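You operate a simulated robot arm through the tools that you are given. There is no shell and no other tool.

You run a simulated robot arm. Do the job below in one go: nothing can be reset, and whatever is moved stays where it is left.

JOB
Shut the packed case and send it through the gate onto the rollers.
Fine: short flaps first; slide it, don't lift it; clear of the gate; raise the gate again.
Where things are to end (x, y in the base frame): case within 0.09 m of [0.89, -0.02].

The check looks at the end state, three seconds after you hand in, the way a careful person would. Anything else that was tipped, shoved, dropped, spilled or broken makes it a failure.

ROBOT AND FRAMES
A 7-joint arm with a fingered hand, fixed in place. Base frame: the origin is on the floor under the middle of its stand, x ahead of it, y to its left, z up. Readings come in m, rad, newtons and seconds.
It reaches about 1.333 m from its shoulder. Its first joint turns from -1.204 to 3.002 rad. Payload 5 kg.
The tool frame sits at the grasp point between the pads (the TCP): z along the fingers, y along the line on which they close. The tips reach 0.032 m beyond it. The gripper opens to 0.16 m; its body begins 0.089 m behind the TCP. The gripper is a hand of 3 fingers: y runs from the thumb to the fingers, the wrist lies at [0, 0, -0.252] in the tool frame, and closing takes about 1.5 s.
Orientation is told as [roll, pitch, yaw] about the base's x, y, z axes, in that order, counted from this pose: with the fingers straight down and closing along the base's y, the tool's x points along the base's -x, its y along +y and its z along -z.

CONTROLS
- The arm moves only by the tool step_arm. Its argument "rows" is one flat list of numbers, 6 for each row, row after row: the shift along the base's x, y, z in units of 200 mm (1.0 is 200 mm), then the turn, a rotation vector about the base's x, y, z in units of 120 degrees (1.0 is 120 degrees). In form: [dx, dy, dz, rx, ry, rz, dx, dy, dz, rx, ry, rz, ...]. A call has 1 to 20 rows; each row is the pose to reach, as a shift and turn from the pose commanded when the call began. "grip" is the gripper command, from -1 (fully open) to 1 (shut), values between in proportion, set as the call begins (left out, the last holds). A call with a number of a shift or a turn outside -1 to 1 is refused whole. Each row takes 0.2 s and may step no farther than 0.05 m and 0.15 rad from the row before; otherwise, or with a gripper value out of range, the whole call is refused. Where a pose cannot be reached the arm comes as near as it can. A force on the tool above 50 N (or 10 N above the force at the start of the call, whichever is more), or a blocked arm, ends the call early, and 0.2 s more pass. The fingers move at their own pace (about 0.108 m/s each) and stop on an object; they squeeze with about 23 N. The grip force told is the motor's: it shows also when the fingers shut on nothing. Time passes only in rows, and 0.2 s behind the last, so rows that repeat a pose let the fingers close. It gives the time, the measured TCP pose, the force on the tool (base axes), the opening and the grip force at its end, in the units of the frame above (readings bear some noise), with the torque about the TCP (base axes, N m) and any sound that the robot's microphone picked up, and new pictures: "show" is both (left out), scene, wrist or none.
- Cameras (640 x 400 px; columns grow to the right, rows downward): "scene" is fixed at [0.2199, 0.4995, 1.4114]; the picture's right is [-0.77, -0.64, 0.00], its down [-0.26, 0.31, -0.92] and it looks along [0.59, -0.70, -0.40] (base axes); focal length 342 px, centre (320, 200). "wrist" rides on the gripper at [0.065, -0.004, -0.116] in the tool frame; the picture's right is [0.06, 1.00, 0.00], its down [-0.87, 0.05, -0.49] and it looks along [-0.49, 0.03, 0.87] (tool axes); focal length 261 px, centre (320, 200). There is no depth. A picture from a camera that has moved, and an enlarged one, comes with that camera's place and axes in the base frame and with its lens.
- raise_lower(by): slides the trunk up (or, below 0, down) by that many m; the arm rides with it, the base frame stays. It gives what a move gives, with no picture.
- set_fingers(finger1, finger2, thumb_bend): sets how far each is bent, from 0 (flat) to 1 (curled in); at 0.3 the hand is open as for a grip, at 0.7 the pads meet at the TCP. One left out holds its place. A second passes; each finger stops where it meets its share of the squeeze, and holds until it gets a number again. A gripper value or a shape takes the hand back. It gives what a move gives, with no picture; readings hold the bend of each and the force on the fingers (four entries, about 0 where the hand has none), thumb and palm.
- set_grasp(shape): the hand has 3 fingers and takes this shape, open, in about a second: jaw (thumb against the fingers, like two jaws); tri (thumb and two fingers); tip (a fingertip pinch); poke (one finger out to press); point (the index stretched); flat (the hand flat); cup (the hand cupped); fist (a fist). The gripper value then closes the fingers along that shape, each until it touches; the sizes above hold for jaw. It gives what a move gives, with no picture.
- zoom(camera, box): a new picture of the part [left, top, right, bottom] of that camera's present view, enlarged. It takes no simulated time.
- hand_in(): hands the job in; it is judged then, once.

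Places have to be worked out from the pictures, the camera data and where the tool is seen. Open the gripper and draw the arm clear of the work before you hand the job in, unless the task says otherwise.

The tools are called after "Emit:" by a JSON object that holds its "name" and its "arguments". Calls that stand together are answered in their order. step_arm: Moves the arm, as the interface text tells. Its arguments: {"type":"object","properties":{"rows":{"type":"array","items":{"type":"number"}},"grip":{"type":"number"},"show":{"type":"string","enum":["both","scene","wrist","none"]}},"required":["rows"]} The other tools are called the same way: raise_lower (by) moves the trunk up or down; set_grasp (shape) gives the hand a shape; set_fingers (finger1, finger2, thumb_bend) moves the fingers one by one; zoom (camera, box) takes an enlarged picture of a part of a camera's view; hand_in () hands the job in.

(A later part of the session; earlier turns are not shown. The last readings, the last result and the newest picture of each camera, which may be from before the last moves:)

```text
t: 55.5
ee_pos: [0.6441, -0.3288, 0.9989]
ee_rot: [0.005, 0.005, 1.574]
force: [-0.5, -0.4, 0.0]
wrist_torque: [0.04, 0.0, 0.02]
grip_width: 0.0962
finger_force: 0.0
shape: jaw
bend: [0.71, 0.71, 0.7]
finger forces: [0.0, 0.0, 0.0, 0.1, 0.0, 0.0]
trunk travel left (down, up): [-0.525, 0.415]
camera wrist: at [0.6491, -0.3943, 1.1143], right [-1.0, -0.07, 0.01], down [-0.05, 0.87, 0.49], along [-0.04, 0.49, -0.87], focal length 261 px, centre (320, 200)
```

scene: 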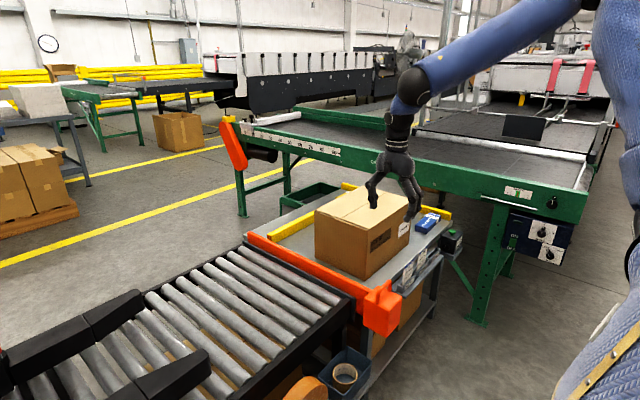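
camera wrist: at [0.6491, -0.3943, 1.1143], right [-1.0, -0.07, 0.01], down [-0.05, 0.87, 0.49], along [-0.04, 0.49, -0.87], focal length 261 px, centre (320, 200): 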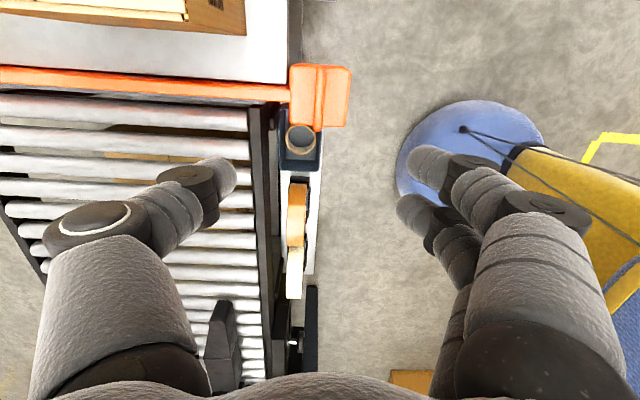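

The yaw is done and the jaws straddle along x. I'll descend toward the handle in stages.

Emit:
{"name": "step_arm", "arguments": {"rows": [0, 0, -0.2, 0, 0, 0, 0, 0, -0.4, 0, 0, 0, 0, 0, -0.6, 0, 0, 0, 0, 0, -0.8, 0, 0, 0, 0, 0, -1.0, 0, 0, 0], "show": "both"}}

Emit:
{"name": "zoom", "arguments": {"camera": "wrist", "box": [200, 40, 440, 240]}}

Emit:
{"name": "zoom", "arguments": {"camera": "scene", "box": [330, 240, 450, 340]}}

```text
t: 56.7
ee_pos: [0.6452, -0.3295, 0.7979]
ee_rot: [0.005, 0.002, 1.572]
force: [-0.5, 0.0, 0.1]
wrist_torque: [0.01, 0.03, 0.01]
grip_width: 0.0961
finger_force: 0.0
shape: jaw
bend: [0.71, 0.71, 0.7]
finger forces: [0.0, 0.0, 0.0, 0.0, 0.1, 0.1]
trunk travel left (down, up): [-0.525, 0.415]
camera wrist: at [0.6496, -0.3953, 0.9129], right [-1.0, -0.06, 0.01], down [-0.05, 0.87, 0.49], along [-0.04, 0.49, -0.87], focal length 261 px, centre (320, 200)
```

scene: 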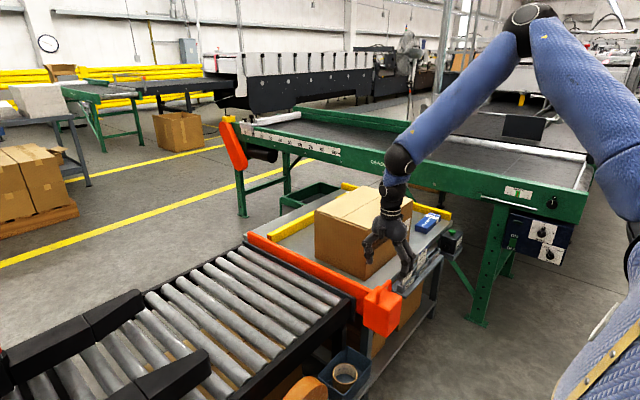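
wrist: 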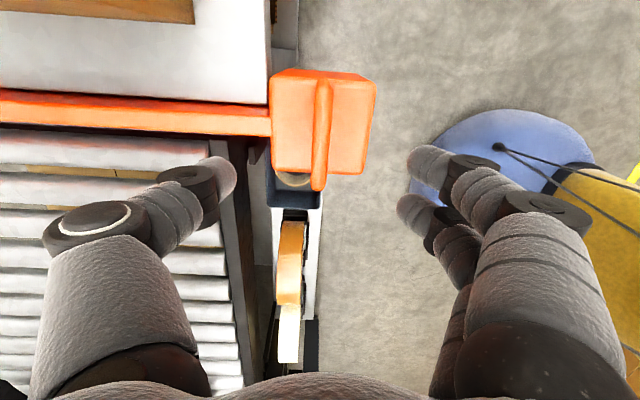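

```text
2.00 times, centred on (320, 140) of wrist
camera zoom: at [0.6496, -0.3953, 0.9129], right [-1.0, -0.06, 0.01], down [-0.05, 0.87, 0.49], along [-0.04, 0.49, -0.87], focal length 521 px, centre (320, 320)
```

zoom: 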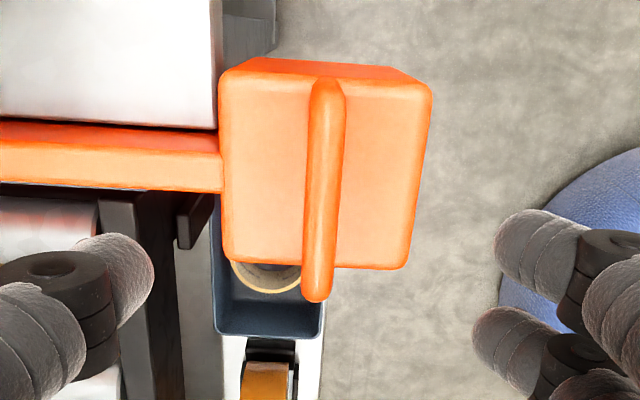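

```text
4.00 times, centred on (390, 290) of scene
camera zoom: at [0.2199, 0.4995, 1.4114], right [-0.77, -0.64, 0.0], down [-0.26, 0.31, -0.92], along [0.59, -0.7, -0.4], focal length 1370 px, centre (40, -160)
```

zoom: 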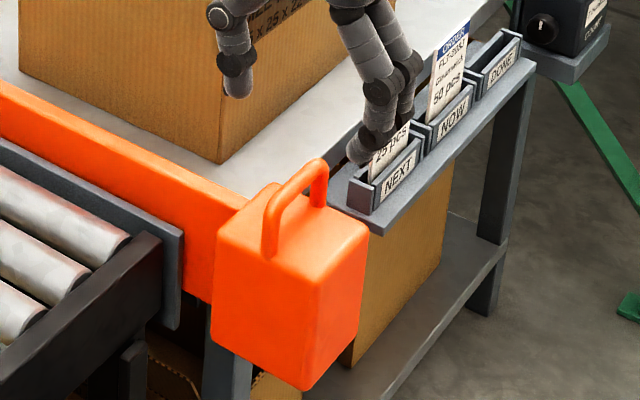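

The jaws are centred on the rod in x. I'll go down to z≈0.708 so the pads straddle the rod, then close.

Emit:
{"name": "step_arm", "arguments": {"rows": [-0.005, -0.015, -0.15, 0, 0, 0, -0.01, -0.015, -0.3, 0, 0, 0, -0.01, -0.015, -0.4, 0, 0, 0, -0.01, -0.015, -0.45, 0, 0, 0], "show": "both"}}

Emit:
{"name": "zoom", "arguments": {"camera": "scene", "box": [330, 240, 450, 340]}}

```text
t: 57.7
ee_pos: [0.6431, -0.3328, 0.7086]
ee_rot: [0.005, 0.003, 1.571]
force: [0.7, 0.1, -0.1]
wrist_torque: [0.01, -0.03, 0.01]
grip_width: 0.0962
finger_force: 0.2
shape: jaw
bend: [0.71, 0.71, 0.7]
finger forces: [0.1, 0.0, 0.0, 0.0, 0.1, 0.0]
trunk travel left (down, up): [-0.525, 0.415]
camera wrist: at [0.6473, -0.3978, 0.8238], right [-1.0, -0.06, 0.01], down [-0.05, 0.87, 0.49], along [-0.04, 0.49, -0.87], focal length 261 px, centre (320, 200)
```

scene: 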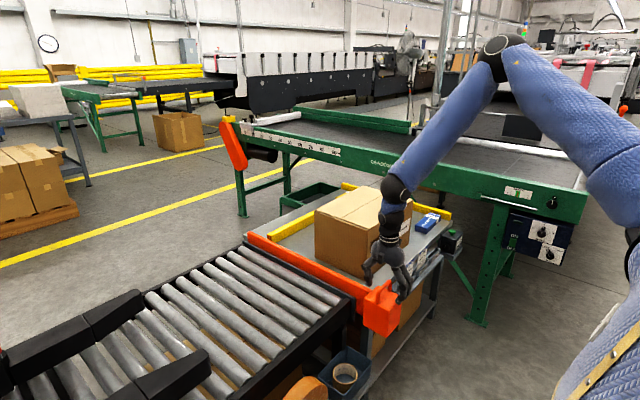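
wrist: 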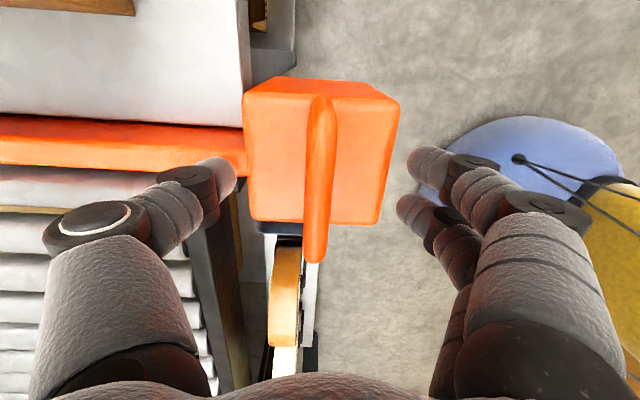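

```text
4.00 times, centred on (390, 290) of scene
camera zoom: at [0.2199, 0.4995, 1.4114], right [-0.77, -0.64, 0.0], down [-0.26, 0.31, -0.92], along [0.59, -0.7, -0.4], focal length 1370 px, centre (40, -160)
```

zoom: 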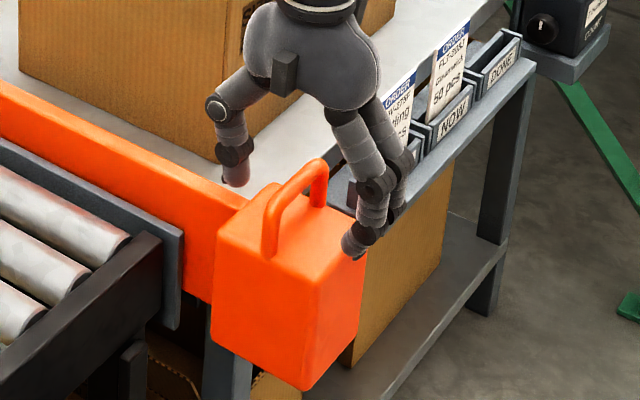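

The tips are almost level with the block's top (~0.675) and the rod's centre looks near z 0.712. I'll raise a few mm and close on the rod.

Emit:
{"name": "step_arm", "arguments": {"rows": [0, 0, 0.04, 0, 0, 0], "show": "none"}}

Emit:
{"name": "step_arm", "arguments": {"rows": [0, 0, 0, 0, 0, 0, 0, 0, 0, 0, 0, 0, 0, 0, 0, 0, 0, 0, 0, 0, 0, 0, 0, 0, 0, 0, 0, 0, 0, 0, 0, 0, 0, 0, 0, 0], "grip": 1, "show": "both"}}

Emit:
{"name": "zoom", "arguments": {"camera": "scene", "box": [330, 240, 450, 340]}}

```text
t: 58.1
ee_pos: [0.6412, -0.3313, 0.7164]
ee_rot: [0.005, 0.004, 1.572]
force: [0.3, 1.3, 0.5]
wrist_torque: [0.02, -0.01, 0.01]
grip_width: 0.0962
finger_force: 0.1
shape: jaw
bend: [0.71, 0.71, 0.7]
finger forces: [0.0, 0.0, 0.0, 0.0, 0.1, 0.1]
trunk travel left (down, up): [-0.525, 0.415]
```

```text
t: 59.5
ee_pos: [0.642, -0.332, 0.7162]
ee_rot: [0.007, 0.001, 1.572]
force: [-0.5, 1.5, -12.8]
wrist_torque: [0.02, 0.07, 0.0]
grip_width: 0.0
finger_force: 22.9
shape: jaw
bend: [0.69, 0.68, 0.71]
finger forces: [9.3, 9.5, 0.0, 0.1, 20.0, 0.0]
trunk travel left (down, up): [-0.525, 0.415]
camera wrist: at [0.647, -0.3977, 0.831], right [-1.0, -0.06, 0.01], down [-0.05, 0.87, 0.49], along [-0.04, 0.49, -0.87], focal length 261 px, centre (320, 200)
```

scene: 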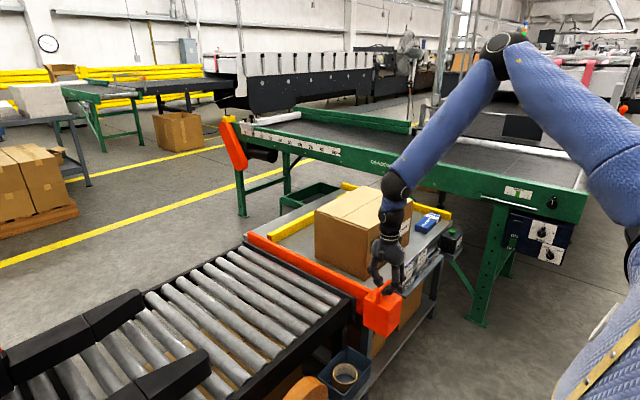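
wrist: 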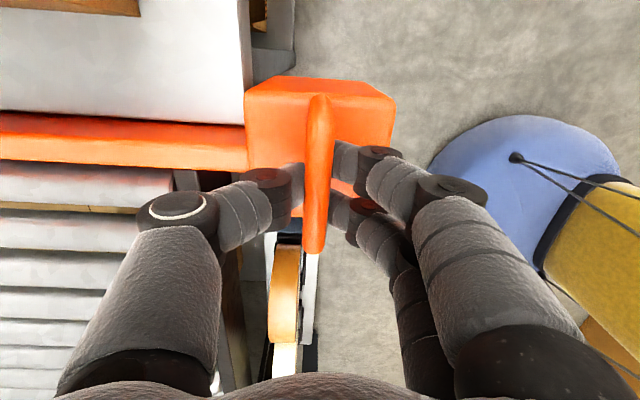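

```text
4.00 times, centred on (390, 290) of scene
camera zoom: at [0.2199, 0.4995, 1.4114], right [-0.77, -0.64, 0.0], down [-0.26, 0.31, -0.92], along [0.59, -0.7, -0.4], focal length 1370 px, centre (40, -160)
```

zoom: 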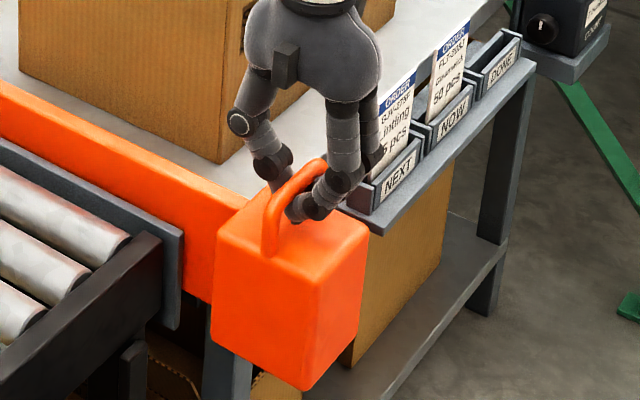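

The fingers hold the rod well. I'll move straight down slowly by 3 cm and see how the gate responds.

Emit:
{"name": "step_arm", "arguments": {"rows": [0, 0, -0.05, 0, 0, 0, 0, 0, -0.1, 0, 0, 0, 0, 0, -0.15, 0, 0, 0], "show": "both"}}

Emit:
{"name": "zoom", "arguments": {"camera": "scene", "box": [230, 220, 430, 350]}}

```text
t: 60.3
ee_pos: [0.6422, -0.3316, 0.6856]
ee_rot: [0.008, 0.003, 1.573]
force: [0.3, 0.2, 0.5]
wrist_torque: [-0.01, -0.01, 0.0]
grip_width: 0.0
finger_force: 22.6
shape: jaw
bend: [0.7, 0.7, 0.72]
finger forces: [0.1, 0.1, 0.1, 0.0, 0.1, 0.1]
trunk travel left (down, up): [-0.525, 0.415]
camera wrist: at [0.6468, -0.3973, 0.8016], right [-1.0, -0.06, 0.01], down [-0.05, 0.87, 0.49], along [-0.04, 0.49, -0.87], focal length 261 px, centre (320, 200)
```

scene: 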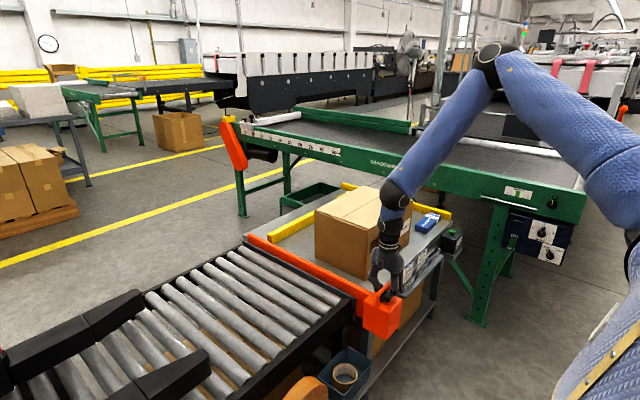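
wrist: 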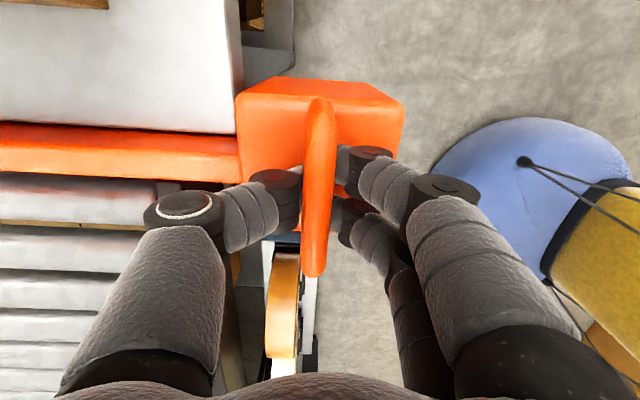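

```text
3.08 times, centred on (330, 285) of scene
camera zoom: at [0.2199, 0.4995, 1.4114], right [-0.77, -0.64, 0.0], down [-0.26, 0.31, -0.92], along [0.59, -0.7, -0.4], focal length 1054 px, centre (289, -62)
```

zoom: 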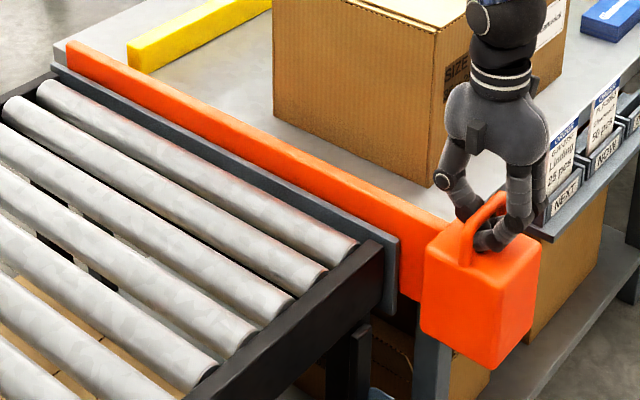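

The finger contact forces dropped to zero. I'll compare the same zoom as before to see whether the gate moved.

Emit:
{"name": "zoom", "arguments": {"camera": "scene", "box": [330, 240, 450, 340]}}

Emit:
{"name": "zoom", "arguments": {"camera": "wrist", "box": [220, 60, 420, 300]}}

Emit:
{"name": "zoom", "arguments": {"camera": "scene", "box": [235, 215, 335, 290]}}

```text
4.00 times, centred on (390, 290) of scene
camera zoom: at [0.2199, 0.4995, 1.4114], right [-0.77, -0.64, 0.0], down [-0.26, 0.31, -0.92], along [0.59, -0.7, -0.4], focal length 1370 px, centre (40, -160)
```

zoom: 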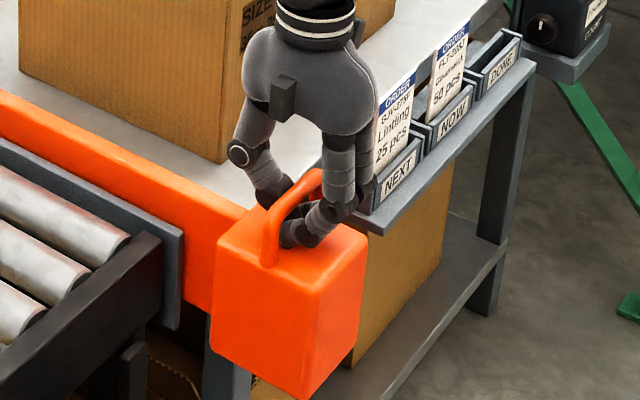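

```text
1.67 times, centred on (320, 180) of wrist
camera zoom: at [0.6468, -0.3973, 0.8016], right [-1.0, -0.06, 0.01], down [-0.05, 0.87, 0.49], along [-0.04, 0.49, -0.87], focal length 434 px, centre (320, 233)
```

zoom: 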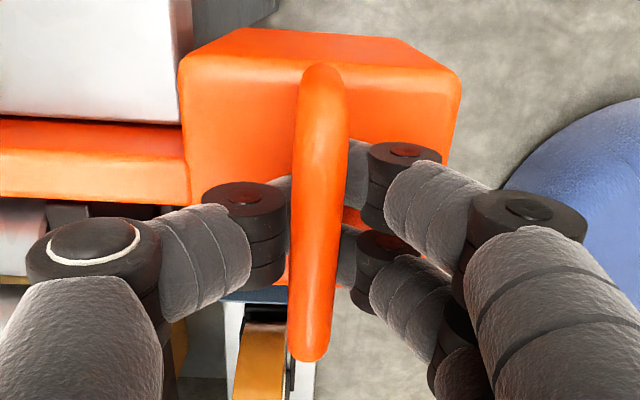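

```text
5.33 times, centred on (285, 252) of scene
camera zoom: at [0.2199, 0.4995, 1.4114], right [-0.77, -0.64, 0.0], down [-0.26, 0.31, -0.92], along [0.59, -0.7, -0.4], focal length 1827 px, centre (507, -80)
```

zoom: 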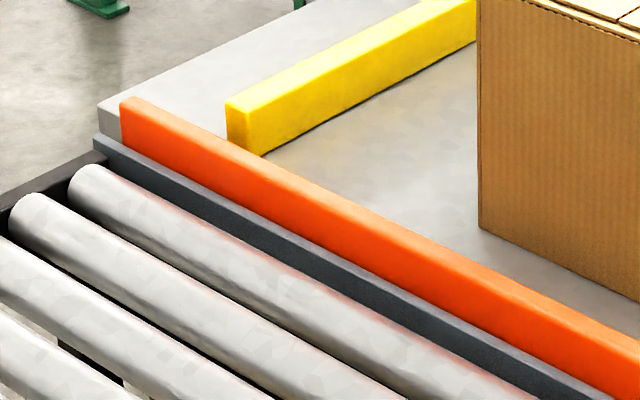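

The gate has slid down about 1 cm at both ends, so it's a vertical slider that holds where it's left. I'll keep pushing down.

Emit:
{"name": "step_arm", "arguments": {"rows": [0, 0, -0.05, 0, 0, 0, 0, 0, -0.1, 0, 0, 0, 0, 0, -0.15, 0, 0, 0, 0, 0, -0.2, 0, 0, 0, 0, 0, -0.25, 0, 0, 0, 0, 0, -0.3, 0, 0, 0], "show": "both"}}

Emit:
{"name": "zoom", "arguments": {"camera": "scene", "box": [330, 240, 450, 340]}}

Emit:
{"name": "zoom", "arguments": {"camera": "scene", "box": [235, 215, 335, 290]}}

```text
t: 61.5
ee_pos: [0.6442, -0.3314, 0.6451]
ee_rot: [-0.001, 0.003, 1.573]
force: [-11.2, -4.2, 44.6]
wrist_torque: [-0.03, 0.17, 0.06]
grip_width: 0.0014
finger_force: 22.9
shape: jaw
bend: [0.71, 0.71, 0.73]
finger forces: [21.0, 25.0, 0.0, 0.1, 31.9, 0.1]
trunk travel left (down, up): [-0.525, 0.415]
stopped in row 6: the force on the tool passed its limit at 62 N (the readings are from after the stop); the commanded pose is now the measured one
camera wrist: at [0.6479, -0.3966, 0.7598], right [-1.0, -0.06, 0.0], down [-0.06, 0.87, 0.49], along [-0.03, 0.49, -0.87], focal length 261 px, centre (320, 200)
```

scene: 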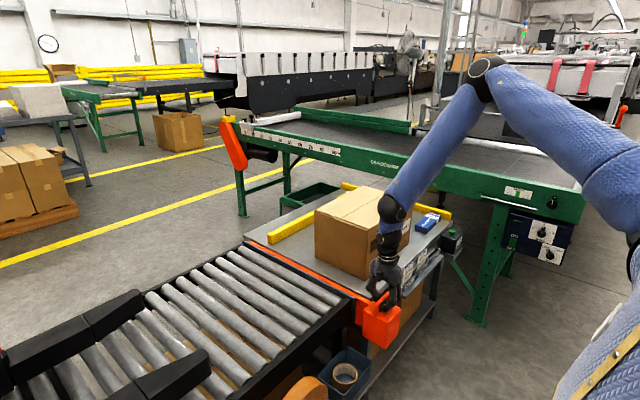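
wrist: 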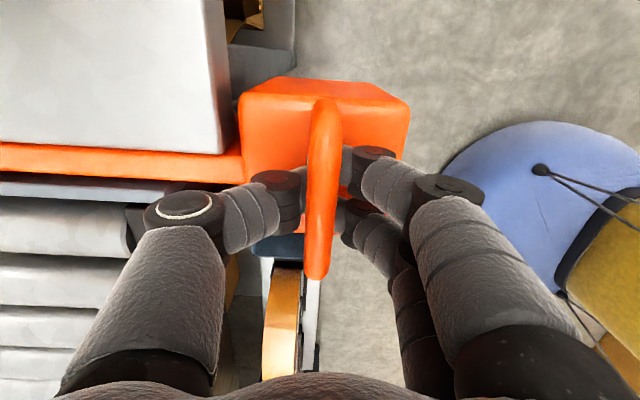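

```text
4.00 times, centred on (390, 290) of scene
camera zoom: at [0.2199, 0.4995, 1.4114], right [-0.77, -0.64, 0.0], down [-0.26, 0.31, -0.92], along [0.59, -0.7, -0.4], focal length 1370 px, centre (40, -160)
```

zoom: 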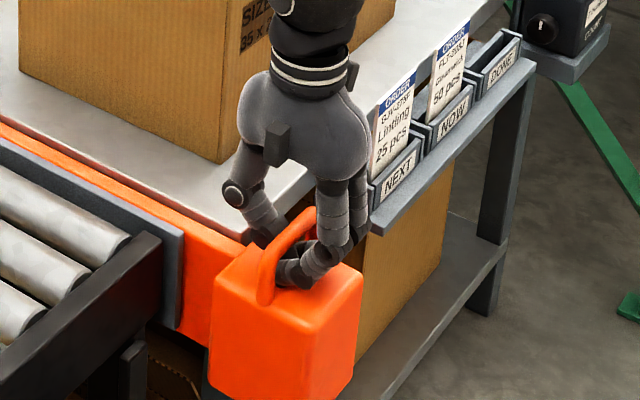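

```text
5.33 times, centred on (285, 252) of scene
camera zoom: at [0.2199, 0.4995, 1.4114], right [-0.77, -0.64, 0.0], down [-0.26, 0.31, -0.92], along [0.59, -0.7, -0.4], focal length 1827 px, centre (507, -80)
```

zoom: 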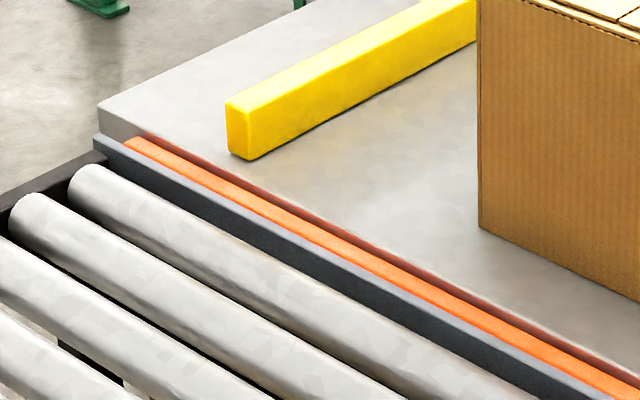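

The gate is down: the bar top now sits below the bench surface and the push ended against a stop. I'll open the fingers just enough to clear the rod, then withdraw upward.

Emit:
{"name": "step_arm", "arguments": {"rows": [0, 0, 0.025, 0, 0, 0, 0, 0, 0.025, 0, 0, 0, 0, 0, 0.025, 0, 0, 0, 0, 0, 0.025, 0, 0, 0], "grip": 0.25, "show": "both"}}

Emit:
{"name": "zoom", "arguments": {"camera": "scene", "box": [330, 240, 450, 340]}}

```text
t: 62.5
ee_pos: [0.6452, -0.3309, 0.6455]
ee_rot: [0.001, 0.002, 1.571]
force: [0.9, 3.3, 26.8]
wrist_torque: [0.18, 0.03, 0.0]
grip_width: 0.0534
finger_force: 0.1
shape: jaw
bend: [0.75, 0.75, 0.72]
finger forces: [7.2, 7.7, 0.1, 0.1, 10.9, 0.1]
trunk travel left (down, up): [-0.525, 0.415]
camera wrist: at [0.6487, -0.396, 0.7622], right [-1.0, -0.06, 0.0], down [-0.06, 0.87, 0.49], along [-0.03, 0.49, -0.87], focal length 261 px, centre (320, 200)
```

scene: 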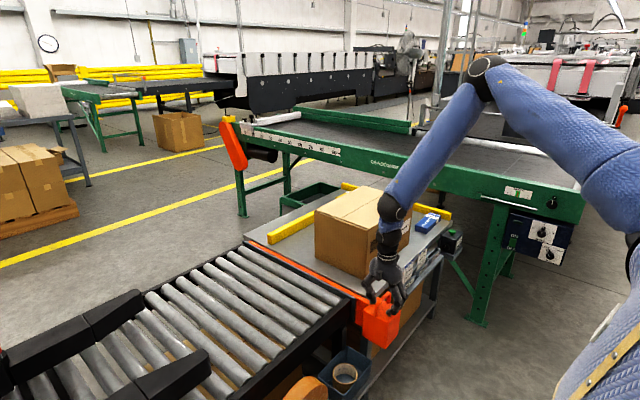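
wrist: 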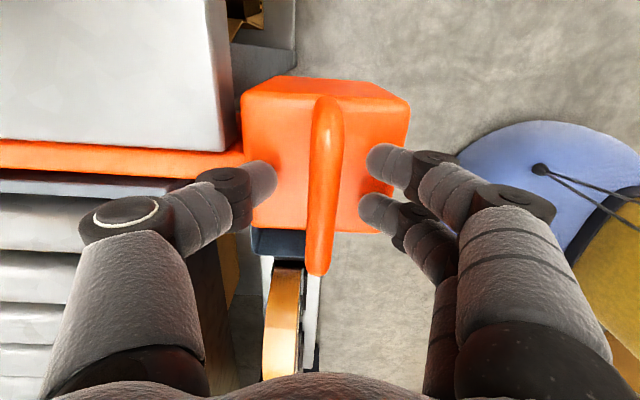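

```text
4.00 times, centred on (390, 290) of scene
camera zoom: at [0.2199, 0.4995, 1.4114], right [-0.77, -0.64, 0.0], down [-0.26, 0.31, -0.92], along [0.59, -0.7, -0.4], focal length 1370 px, centre (40, -160)
```

zoom: 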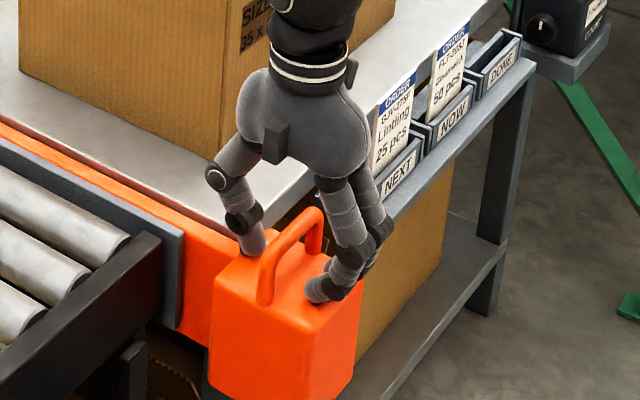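

The fingers are clear of the rod on both sides. I'll rise straight up and check the gate stays down.

Emit:
{"name": "step_arm", "arguments": {"rows": [0, 0, 0.1, 0, 0, 0, 0, 0, 0.25, 0, 0, 0, 0, 0, 0.45, 0, 0, 0, 0, 0, 0.65, 0, 0, 0, 0, 0, 0.85, 0, 0, 0, 0, 0, 1.0, 0, 0, 0], "show": "both"}}

Emit:
{"name": "zoom", "arguments": {"camera": "scene", "box": [230, 220, 430, 350]}}

Emit:
{"name": "zoom", "arguments": {"camera": "scene", "box": [235, 215, 335, 290]}}

```text
t: 63.9
ee_pos: [0.6456, -0.3311, 0.8466]
ee_rot: [0.003, 0.002, 1.573]
force: [-0.2, 0.3, -0.1]
wrist_torque: [0.0, 0.02, 0.0]
grip_width: 0.0597
finger_force: 0.0
shape: jaw
bend: [0.73, 0.73, 0.7]
finger forces: [0.0, 0.0, 0.0, 0.0, 0.0, 0.0]
trunk travel left (down, up): [-0.525, 0.415]
camera wrist: at [0.6501, -0.3965, 0.9612], right [-1.0, -0.06, 0.0], down [-0.05, 0.87, 0.49], along [-0.03, 0.49, -0.87], focal length 261 px, centre (320, 200)
```

scene: 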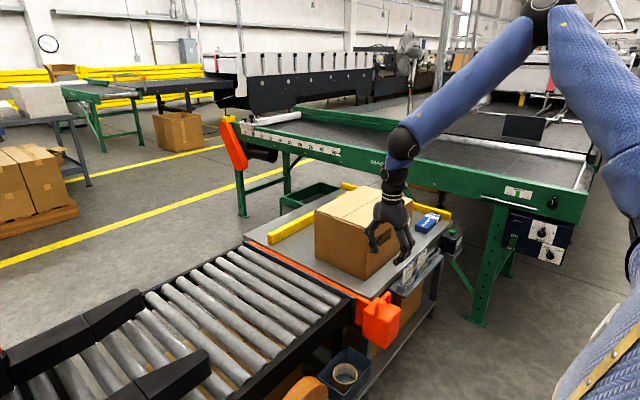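
wrist: 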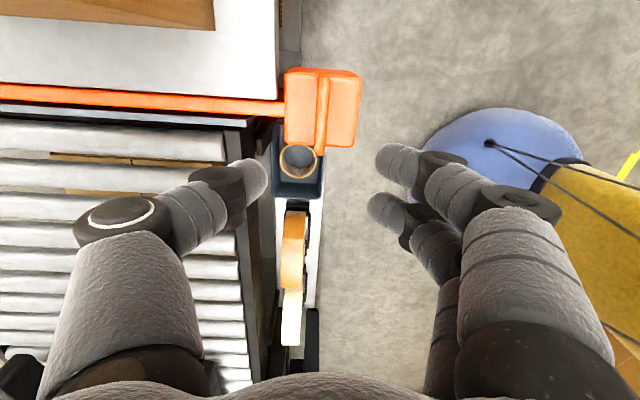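

```text
3.08 times, centred on (330, 285) of scene
camera zoom: at [0.2199, 0.4995, 1.4114], right [-0.77, -0.64, 0.0], down [-0.26, 0.31, -0.92], along [0.59, -0.7, -0.4], focal length 1054 px, centre (289, -62)
```

zoom: 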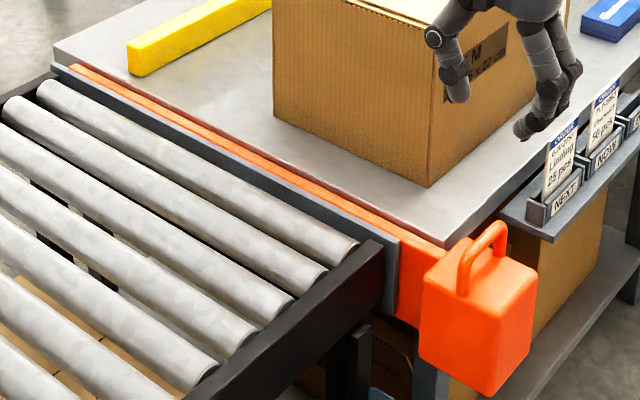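

```text
5.33 times, centred on (285, 252) of scene
camera zoom: at [0.2199, 0.4995, 1.4114], right [-0.77, -0.64, 0.0], down [-0.26, 0.31, -0.92], along [0.59, -0.7, -0.4], focal length 1827 px, centre (507, -80)
```

zoom: 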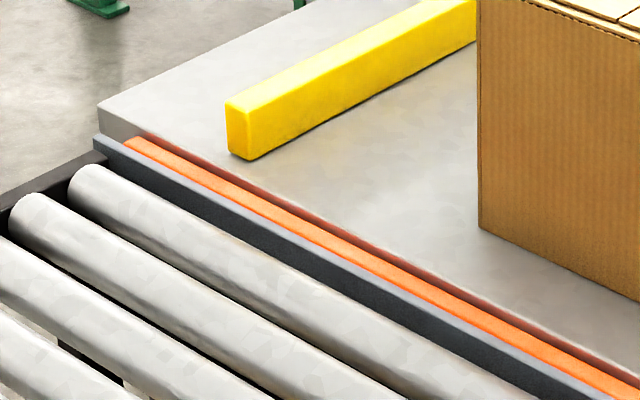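

The gate stays down. Before pushing I'll check the roller bed's near rail height against the case's near side (x≈0.756).

Emit:
{"name": "zoom", "arguments": {"camera": "scene", "box": [300, 270, 380, 330]}}

Emit:
{"name": "zoom", "arguments": {"camera": "wrist", "box": [130, 70, 330, 220]}}

Emit:
{"name": "zoom", "arguments": {"camera": "scene", "box": [0, 280, 240, 400]}}

```text
6.67 times, centred on (340, 300) of scene
camera zoom: at [0.2199, 0.4995, 1.4114], right [-0.77, -0.64, 0.0], down [-0.26, 0.31, -0.92], along [0.59, -0.7, -0.4], focal length 2284 px, centre (187, -467)
```

zoom: 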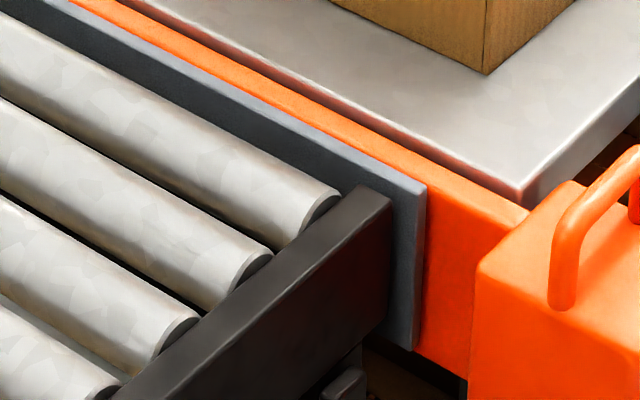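

```text
2.67 times, centred on (230, 145) of wrist
camera zoom: at [0.6501, -0.3965, 0.9612], right [-1.0, -0.06, 0.0], down [-0.05, 0.87, 0.49], along [-0.03, 0.49, -0.87], focal length 695 px, centre (560, 347)
```

zoom: 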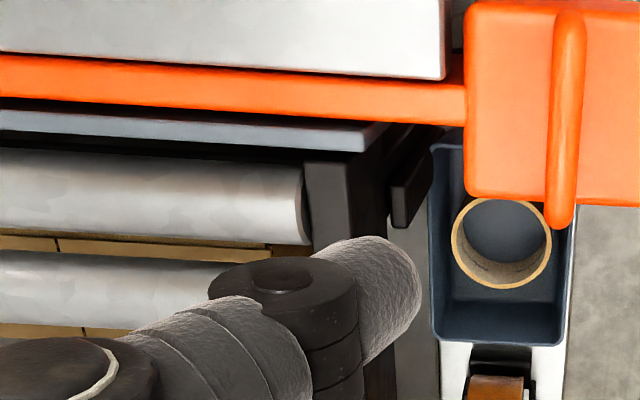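

```text
2.67 times, centred on (120, 340) of scene
camera zoom: at [0.2199, 0.4995, 1.4114], right [-0.77, -0.64, 0.0], down [-0.26, 0.31, -0.92], along [0.59, -0.7, -0.4], focal length 914 px, centre (853, -173)
```

zoom: 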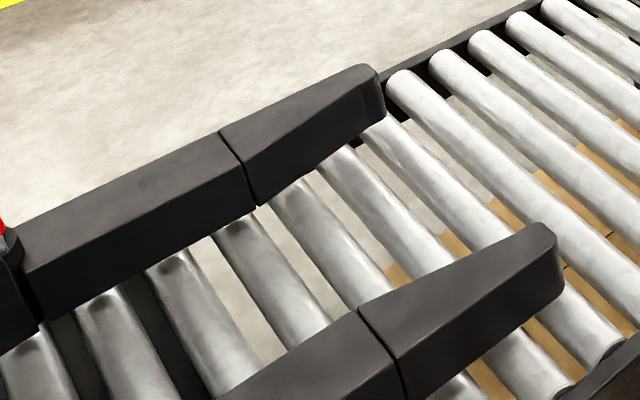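

The rail looks lower than the roller tops, so the case can ride over it. I'll push on the case's −y face with the jaw spread along x (two contacts). First I'll go up and over toward that side.

Emit:
{"name": "step_arm", "arguments": {"rows": [0, 0, 0.2, 0, 0, 0, 0.05, -0.05, 0.4, 0, 0, 0, 0.15, -0.15, 0.57, 0, 0, 0, 0.28, -0.28, 0.7, 0, 0, 0, 0.42, -0.42, 0.8, 0, 0, 0, 0.56, -0.56, 0.9, 0, 0, 0, 0.7, -0.7, 1.0, 0, 0, 0, 0.85, -0.85, 1.0, 0, 0, 0, 1.0, -1.0, 1.0, 0, 0, 0], "grip": -1, "show": "none"}}

Emit:
{"name": "step_arm", "arguments": {"rows": [0.04, -0.2, 0, 0, 0, 0, 0.08, -0.4, 0, 0, 0, 0, 0.12, -0.6, 0, 0, 0, 0, 0.16, -0.8, 0, 0, 0, 0, 0.18, -1.0, 0, 0, 0, 0], "show": "both"}}

```text
t: 65.9
ee_pos: [0.8462, -0.5339, 1.0426]
ee_rot: [0.002, 0.002, 1.571]
force: [0.6, -0.2, -0.3]
wrist_torque: [0.04, 0.02, -0.01]
grip_width: 0.1602
finger_force: 0.0
shape: jaw
bend: [0.3, 0.3, 0.3]
finger forces: [0.0, 0.0, 0.1, 0.1, 0.1, 0.0]
trunk travel left (down, up): [-0.525, 0.415]
```

```text
t: 67.1
ee_pos: [0.8823, -0.7349, 1.0441]
ee_rot: [0.003, 0.001, 1.572]
force: [0.0, 0.0, -0.7]
wrist_torque: [-0.03, 0.04, 0.0]
grip_width: 0.1598
finger_force: 0.0
shape: jaw
bend: [0.3, 0.3, 0.3]
finger forces: [0.0, 0.0, 0.1, 0.1, 0.1, 0.1]
trunk travel left (down, up): [-0.525, 0.415]
camera wrist: at [0.8859, -0.7994, 1.1591], right [-1.0, -0.06, 0.0], down [-0.05, 0.87, 0.49], along [-0.03, 0.49, -0.87], focal length 261 px, centre (320, 200)
```

scene: 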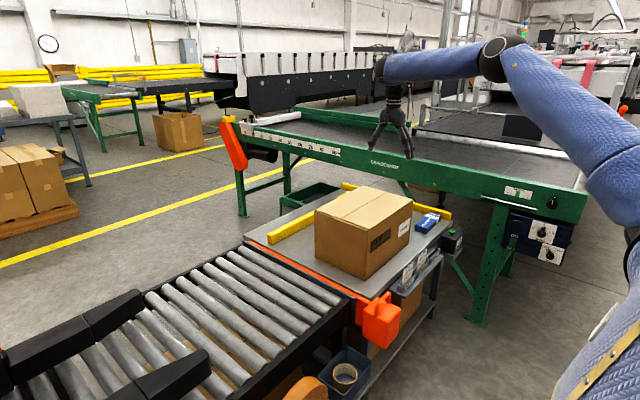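
wrist: 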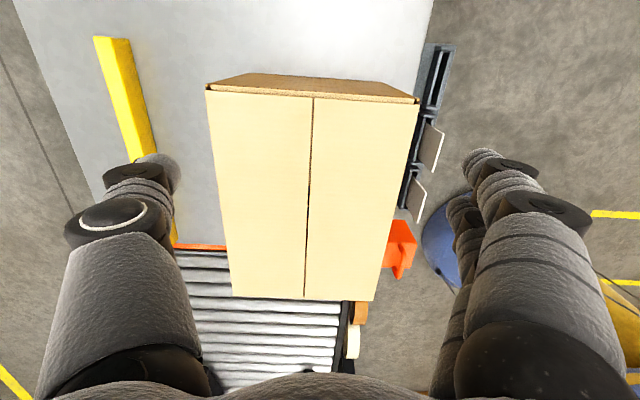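

There's a clear view and the case is square to the axes. I'll move past its −y side and roll the hand about 28° so the fingertips lead toward +y.

Emit:
{"name": "step_arm", "arguments": {"rows": [0, -0.2, 0, 0.05, 0, 0, 0, -0.4, 0, 0.1, 0, 0, 0, -0.6, 0, 0.15, 0, 0, 0, -0.7, 0, 0.2, 0, 0, 0, -0.7, 0, 0.235, 0, 0], "show": "both"}}

```text
t: 68.3
ee_pos: [0.8566, -0.8543, 1.0571]
ee_rot: [0.003, -0.41, 1.571]
force: [-0.3, 0.1, -0.3]
wrist_torque: [0.06, 0.0, -0.01]
grip_width: 0.1598
finger_force: 0.2
shape: jaw
bend: [0.3, 0.3, 0.3]
finger forces: [0.0, 0.0, 0.1, 0.1, 0.1, 0.0]
out of reach, approached as far as the arm can: row 1, 3, 4, 5
trunk travel left (down, up): [-0.525, 0.415]
camera wrist: at [0.8596, -0.9608, 1.1363], right [-1.0, -0.06, -0.02], down [-0.05, 0.6, 0.8], along [-0.03, 0.8, -0.6], focal length 261 px, centre (320, 200)
```

scene: 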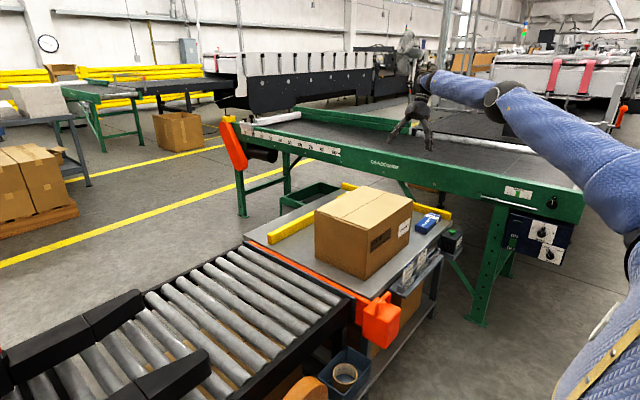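
wrist: 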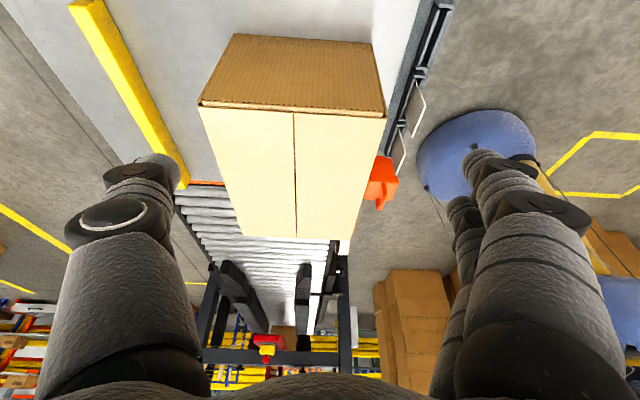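

I'm positioned past the −y face. I'll lower the trunk so the arm can later reach the far end of the push.

Emit:
{"name": "raise_lower", "arguments": {"by": -0.22}}

Emit:
{"name": "step_arm", "arguments": {"rows": [0.05, 0, -0.05, 0, 0, 0, 0.1, 0, -0.1, 0, 0, 0], "show": "both"}}

```text
t: 70.6
ee_pos: [0.8564, -0.8505, 0.8408]
ee_rot: [0.0, -0.406, 1.573]
force: [0.4, -1.0, 0.6]
wrist_torque: [-0.02, 0.0, 0.01]
grip_width: 0.1598
finger_force: 0.1
shape: jaw
bend: [0.3, 0.3, 0.3]
finger forces: [0.0, 0.1, 0.1, 0.1, 0.0, 0.0]
trunk travel left (down, up): [-0.305, 0.635]
```

```text
t: 71.2
ee_pos: [0.8649, -0.8461, 0.8279]
ee_rot: [0.002, -0.404, 1.573]
force: [0.4, -0.6, 0.0]
wrist_torque: [-0.03, 0.01, -0.01]
grip_width: 0.1599
finger_force: 0.1
shape: jaw
bend: [0.3, 0.3, 0.3]
finger forces: [0.0, 0.0, 0.0, 0.0, 0.0, 0.0]
out of reach, approached as far as the arm can: row 1, 2
trunk travel left (down, up): [-0.305, 0.635]
camera wrist: at [0.8685, -0.952, 0.9084], right [-1.0, -0.06, -0.02], down [-0.06, 0.61, 0.79], along [-0.03, 0.79, -0.61], focal length 261 px, centre (320, 200)
```

scene: 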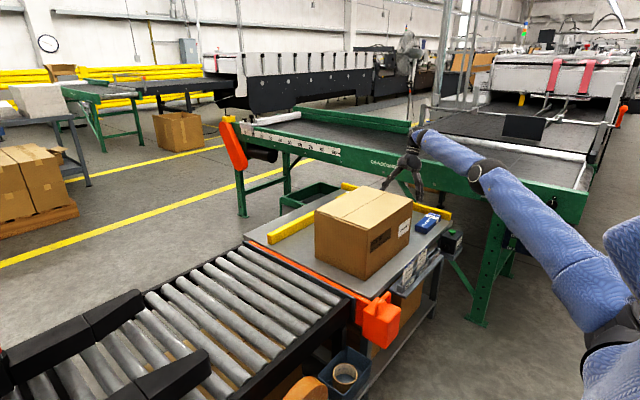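
wrist: 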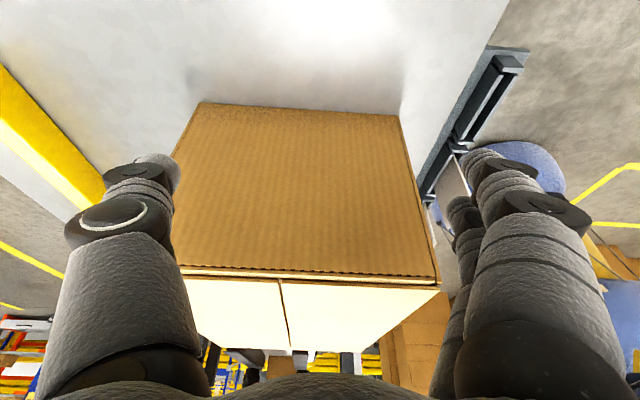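

The arm is near full stretch here, so I'll come slightly inward while lowering the fingertips to about 0.71, still short of the face.

Emit:
{"name": "step_arm", "arguments": {"rows": [-0.02, 0.04, -0.15, 0, 0, 0, -0.03, 0.06, -0.3, 0, 0, 0, -0.03, 0.07, -0.45, 0, 0, 0], "show": "both"}}

Emit:
{"name": "zoom", "arguments": {"camera": "scene", "box": [340, 120, 480, 250]}}

```text
t: 72.0
ee_pos: [0.8586, -0.8328, 0.7368]
ee_rot: [0.001, -0.406, 1.572]
force: [0.2, -0.3, 0.9]
wrist_torque: [0.0, 0.0, 0.01]
grip_width: 0.1599
finger_force: 0.1
shape: jaw
bend: [0.3, 0.3, 0.3]
finger forces: [0.1, 0.1, 0.0, 0.0, 0.1, 0.0]
trunk travel left (down, up): [-0.305, 0.635]
camera wrist: at [0.8633, -0.9384, 0.8177], right [-1.0, -0.06, -0.02], down [-0.05, 0.6, 0.79], along [-0.03, 0.79, -0.61], focal length 261 px, centre (320, 200)
```

scene: 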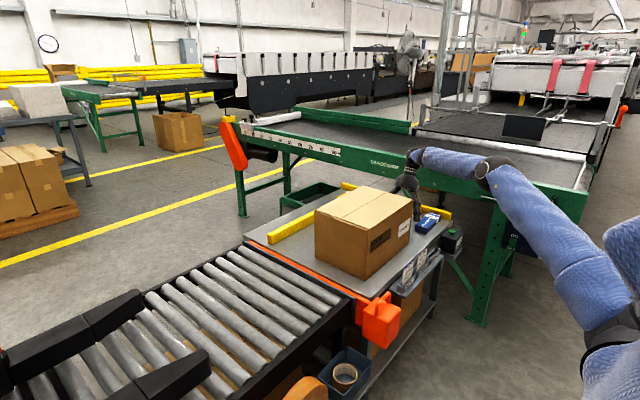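
wrist: 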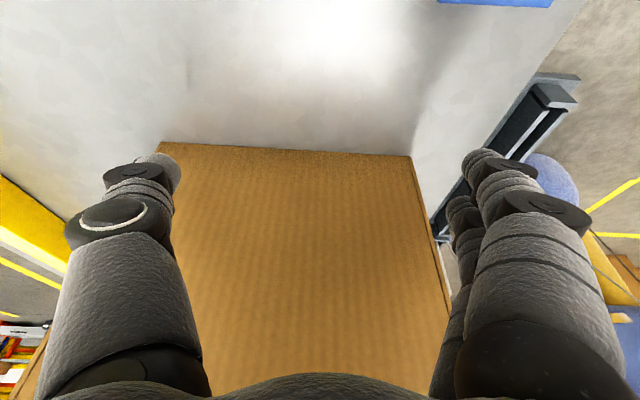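

```text
3.08 times, centred on (410, 185) of scene
camera zoom: at [0.2199, 0.4995, 1.4114], right [-0.77, -0.64, 0.0], down [-0.26, 0.31, -0.92], along [0.59, -0.7, -0.4], focal length 1054 px, centre (43, 246)
```

zoom: 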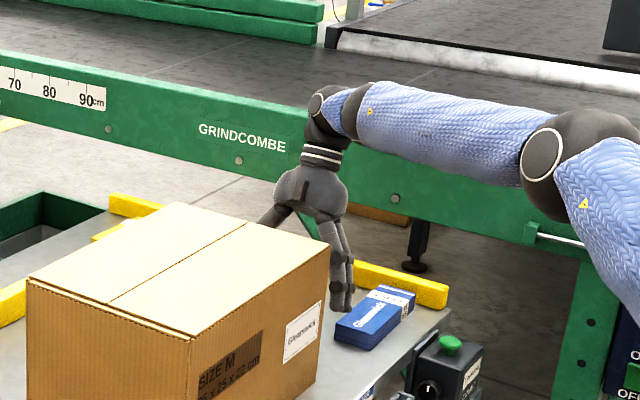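

The open width nearly spans the case face, so I'll narrow the jaw to about 0.10 m and shift slightly +x to centre it on the face.

Emit:
{"name": "step_arm", "arguments": {"rows": [0.05, 0, 0, 0, 0, 0, 0.08, 0.02, 0, 0, 0, 0, 0.1, 0.04, 0, 0, 0, 0], "grip": -0.2, "show": "wrist"}}

```text
t: 72.8
ee_pos: [0.8762, -0.8231, 0.7387]
ee_rot: [-0.001, -0.405, 1.572]
force: [-0.2, 0.0, 0.4]
wrist_torque: [0.0, -0.05, -0.01]
grip_width: 0.0961
finger_force: 0.0
shape: jaw
bend: [0.71, 0.71, 0.7]
finger forces: [0.0, 0.0, 0.0, 0.0, 0.0, 0.0]
out of reach, approached as far as the arm can: row 2, 3
trunk travel left (down, up): [-0.305, 0.635]
camera wrist: at [0.8803, -0.9284, 0.82], right [-1.0, -0.06, -0.02], down [-0.05, 0.61, 0.79], along [-0.03, 0.79, -0.61], focal length 261 px, centre (320, 200)
```

wrist: 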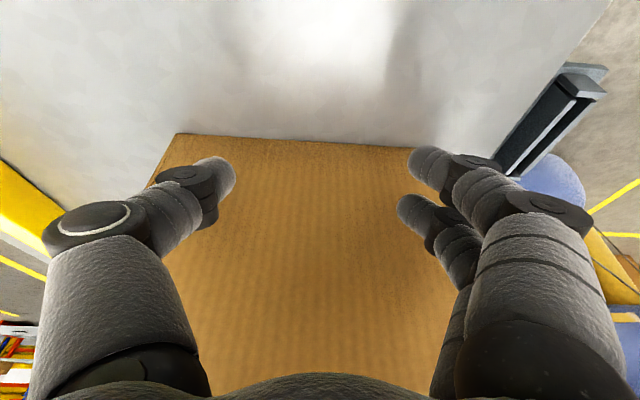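

Centred now. One finger leads the thumb by about 2 cm, so I'll yaw slightly to even the contacts and then ease into the face.

Emit:
{"name": "step_arm", "arguments": {"rows": [0, 0.03, 0, 0, 0, 0.03, 0, 0.06, 0, 0, 0, 0.055, 0, 0.11, 0, 0, 0, 0.055, 0, 0.16, 0, 0, 0, 0.055, 0, 0.21, 0, 0, 0, 0.055, 0, 0.26, 0, 0, 0, 0.055], "show": "both"}}

```text
t: 74.2
ee_pos: [0.8754, -0.7706, 0.7394]
ee_rot: [0.001, -0.404, 1.688]
force: [-0.2, -2.8, 0.7]
wrist_torque: [-0.03, -0.03, -0.07]
grip_width: 0.0962
finger_force: 0.0
shape: jaw
bend: [0.71, 0.71, 0.7]
finger forces: [0.0, 0.7, 0.0, 0.0, 1.3, 0.0]
trunk travel left (down, up): [-0.305, 0.635]
camera wrist: at [0.8921, -0.8752, 0.8199], right [-0.98, -0.17, -0.02], down [-0.12, 0.59, 0.79], along [-0.12, 0.78, -0.61], focal length 261 px, centre (320, 200)
```

scene: 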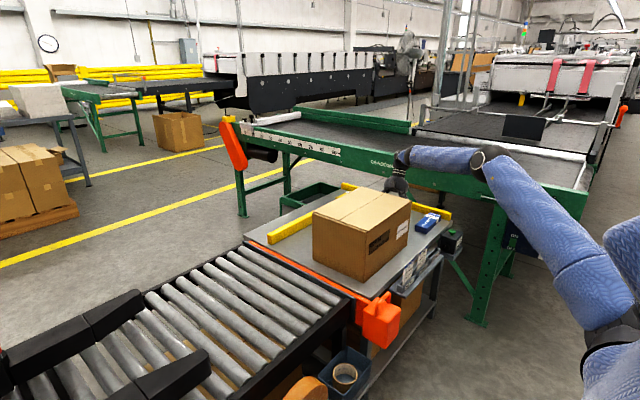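
wrist: 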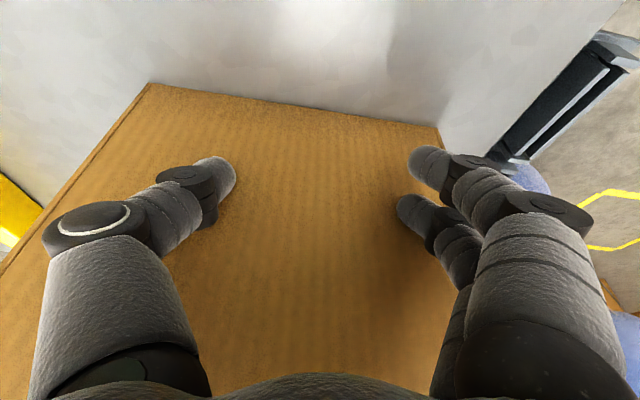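

Both contacts are evenly loaded with only about 3 N, and the case slides. I'll continue pushing toward +y in a straight line.

Emit:
{"name": "step_arm", "arguments": {"rows": [0, 0.1, 0, 0, 0, 0, 0, 0.2, 0, 0, 0, 0, 0, 0.3, 0, 0, 0, 0, 0, 0.4, 0, 0, 0, 0, 0, 0.5, 0, 0, 0, 0, 0, 0.6, 0, 0, 0, 0, 0, 0.7, 0, 0, 0, 0, 0, 0.8, 0, 0, 0, 0, 0, 0.9, 0, 0, 0, 0], "show": "both"}}

Emit:
{"name": "zoom", "arguments": {"camera": "scene", "box": [230, 170, 450, 350]}}

```text
t: 76.2
ee_pos: [0.8759, -0.5909, 0.7393]
ee_rot: [0.001, -0.405, 1.687]
force: [-0.2, 0.1, 0.7]
wrist_torque: [-0.03, -0.04, -0.02]
grip_width: 0.0964
finger_force: 0.2
shape: jaw
bend: [0.71, 0.71, 0.7]
finger forces: [0.0, 0.1, 0.0, 0.0, 0.0, 0.0]
trunk travel left (down, up): [-0.305, 0.635]
camera wrist: at [0.8923, -0.6944, 0.8189], right [-0.98, -0.17, -0.02], down [-0.12, 0.59, 0.79], along [-0.12, 0.79, -0.61], focal length 261 px, centre (320, 200)
```

scene: 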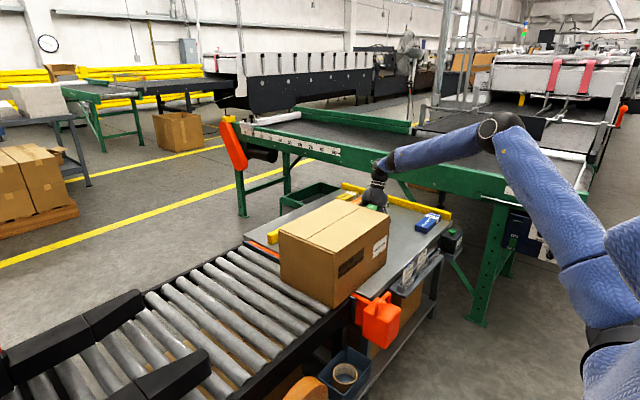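
wrist: 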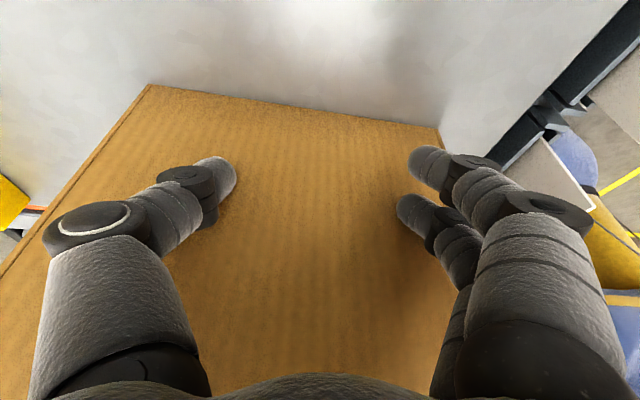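

```text
2.22 times, centred on (340, 260) of scene
camera zoom: at [0.2199, 0.4995, 1.4114], right [-0.77, -0.64, 0.0], down [-0.26, 0.31, -0.92], along [0.59, -0.7, -0.4], focal length 761 px, centre (276, 67)
```

zoom: 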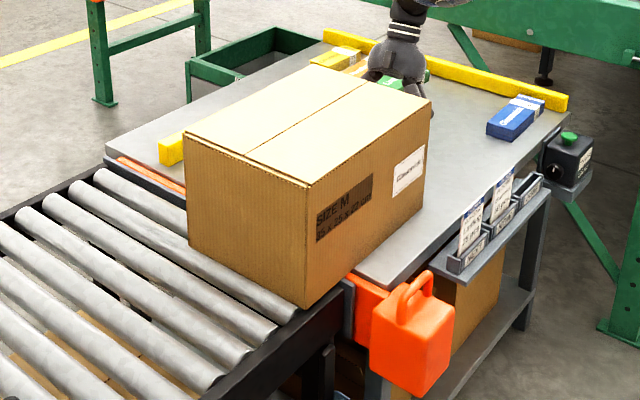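

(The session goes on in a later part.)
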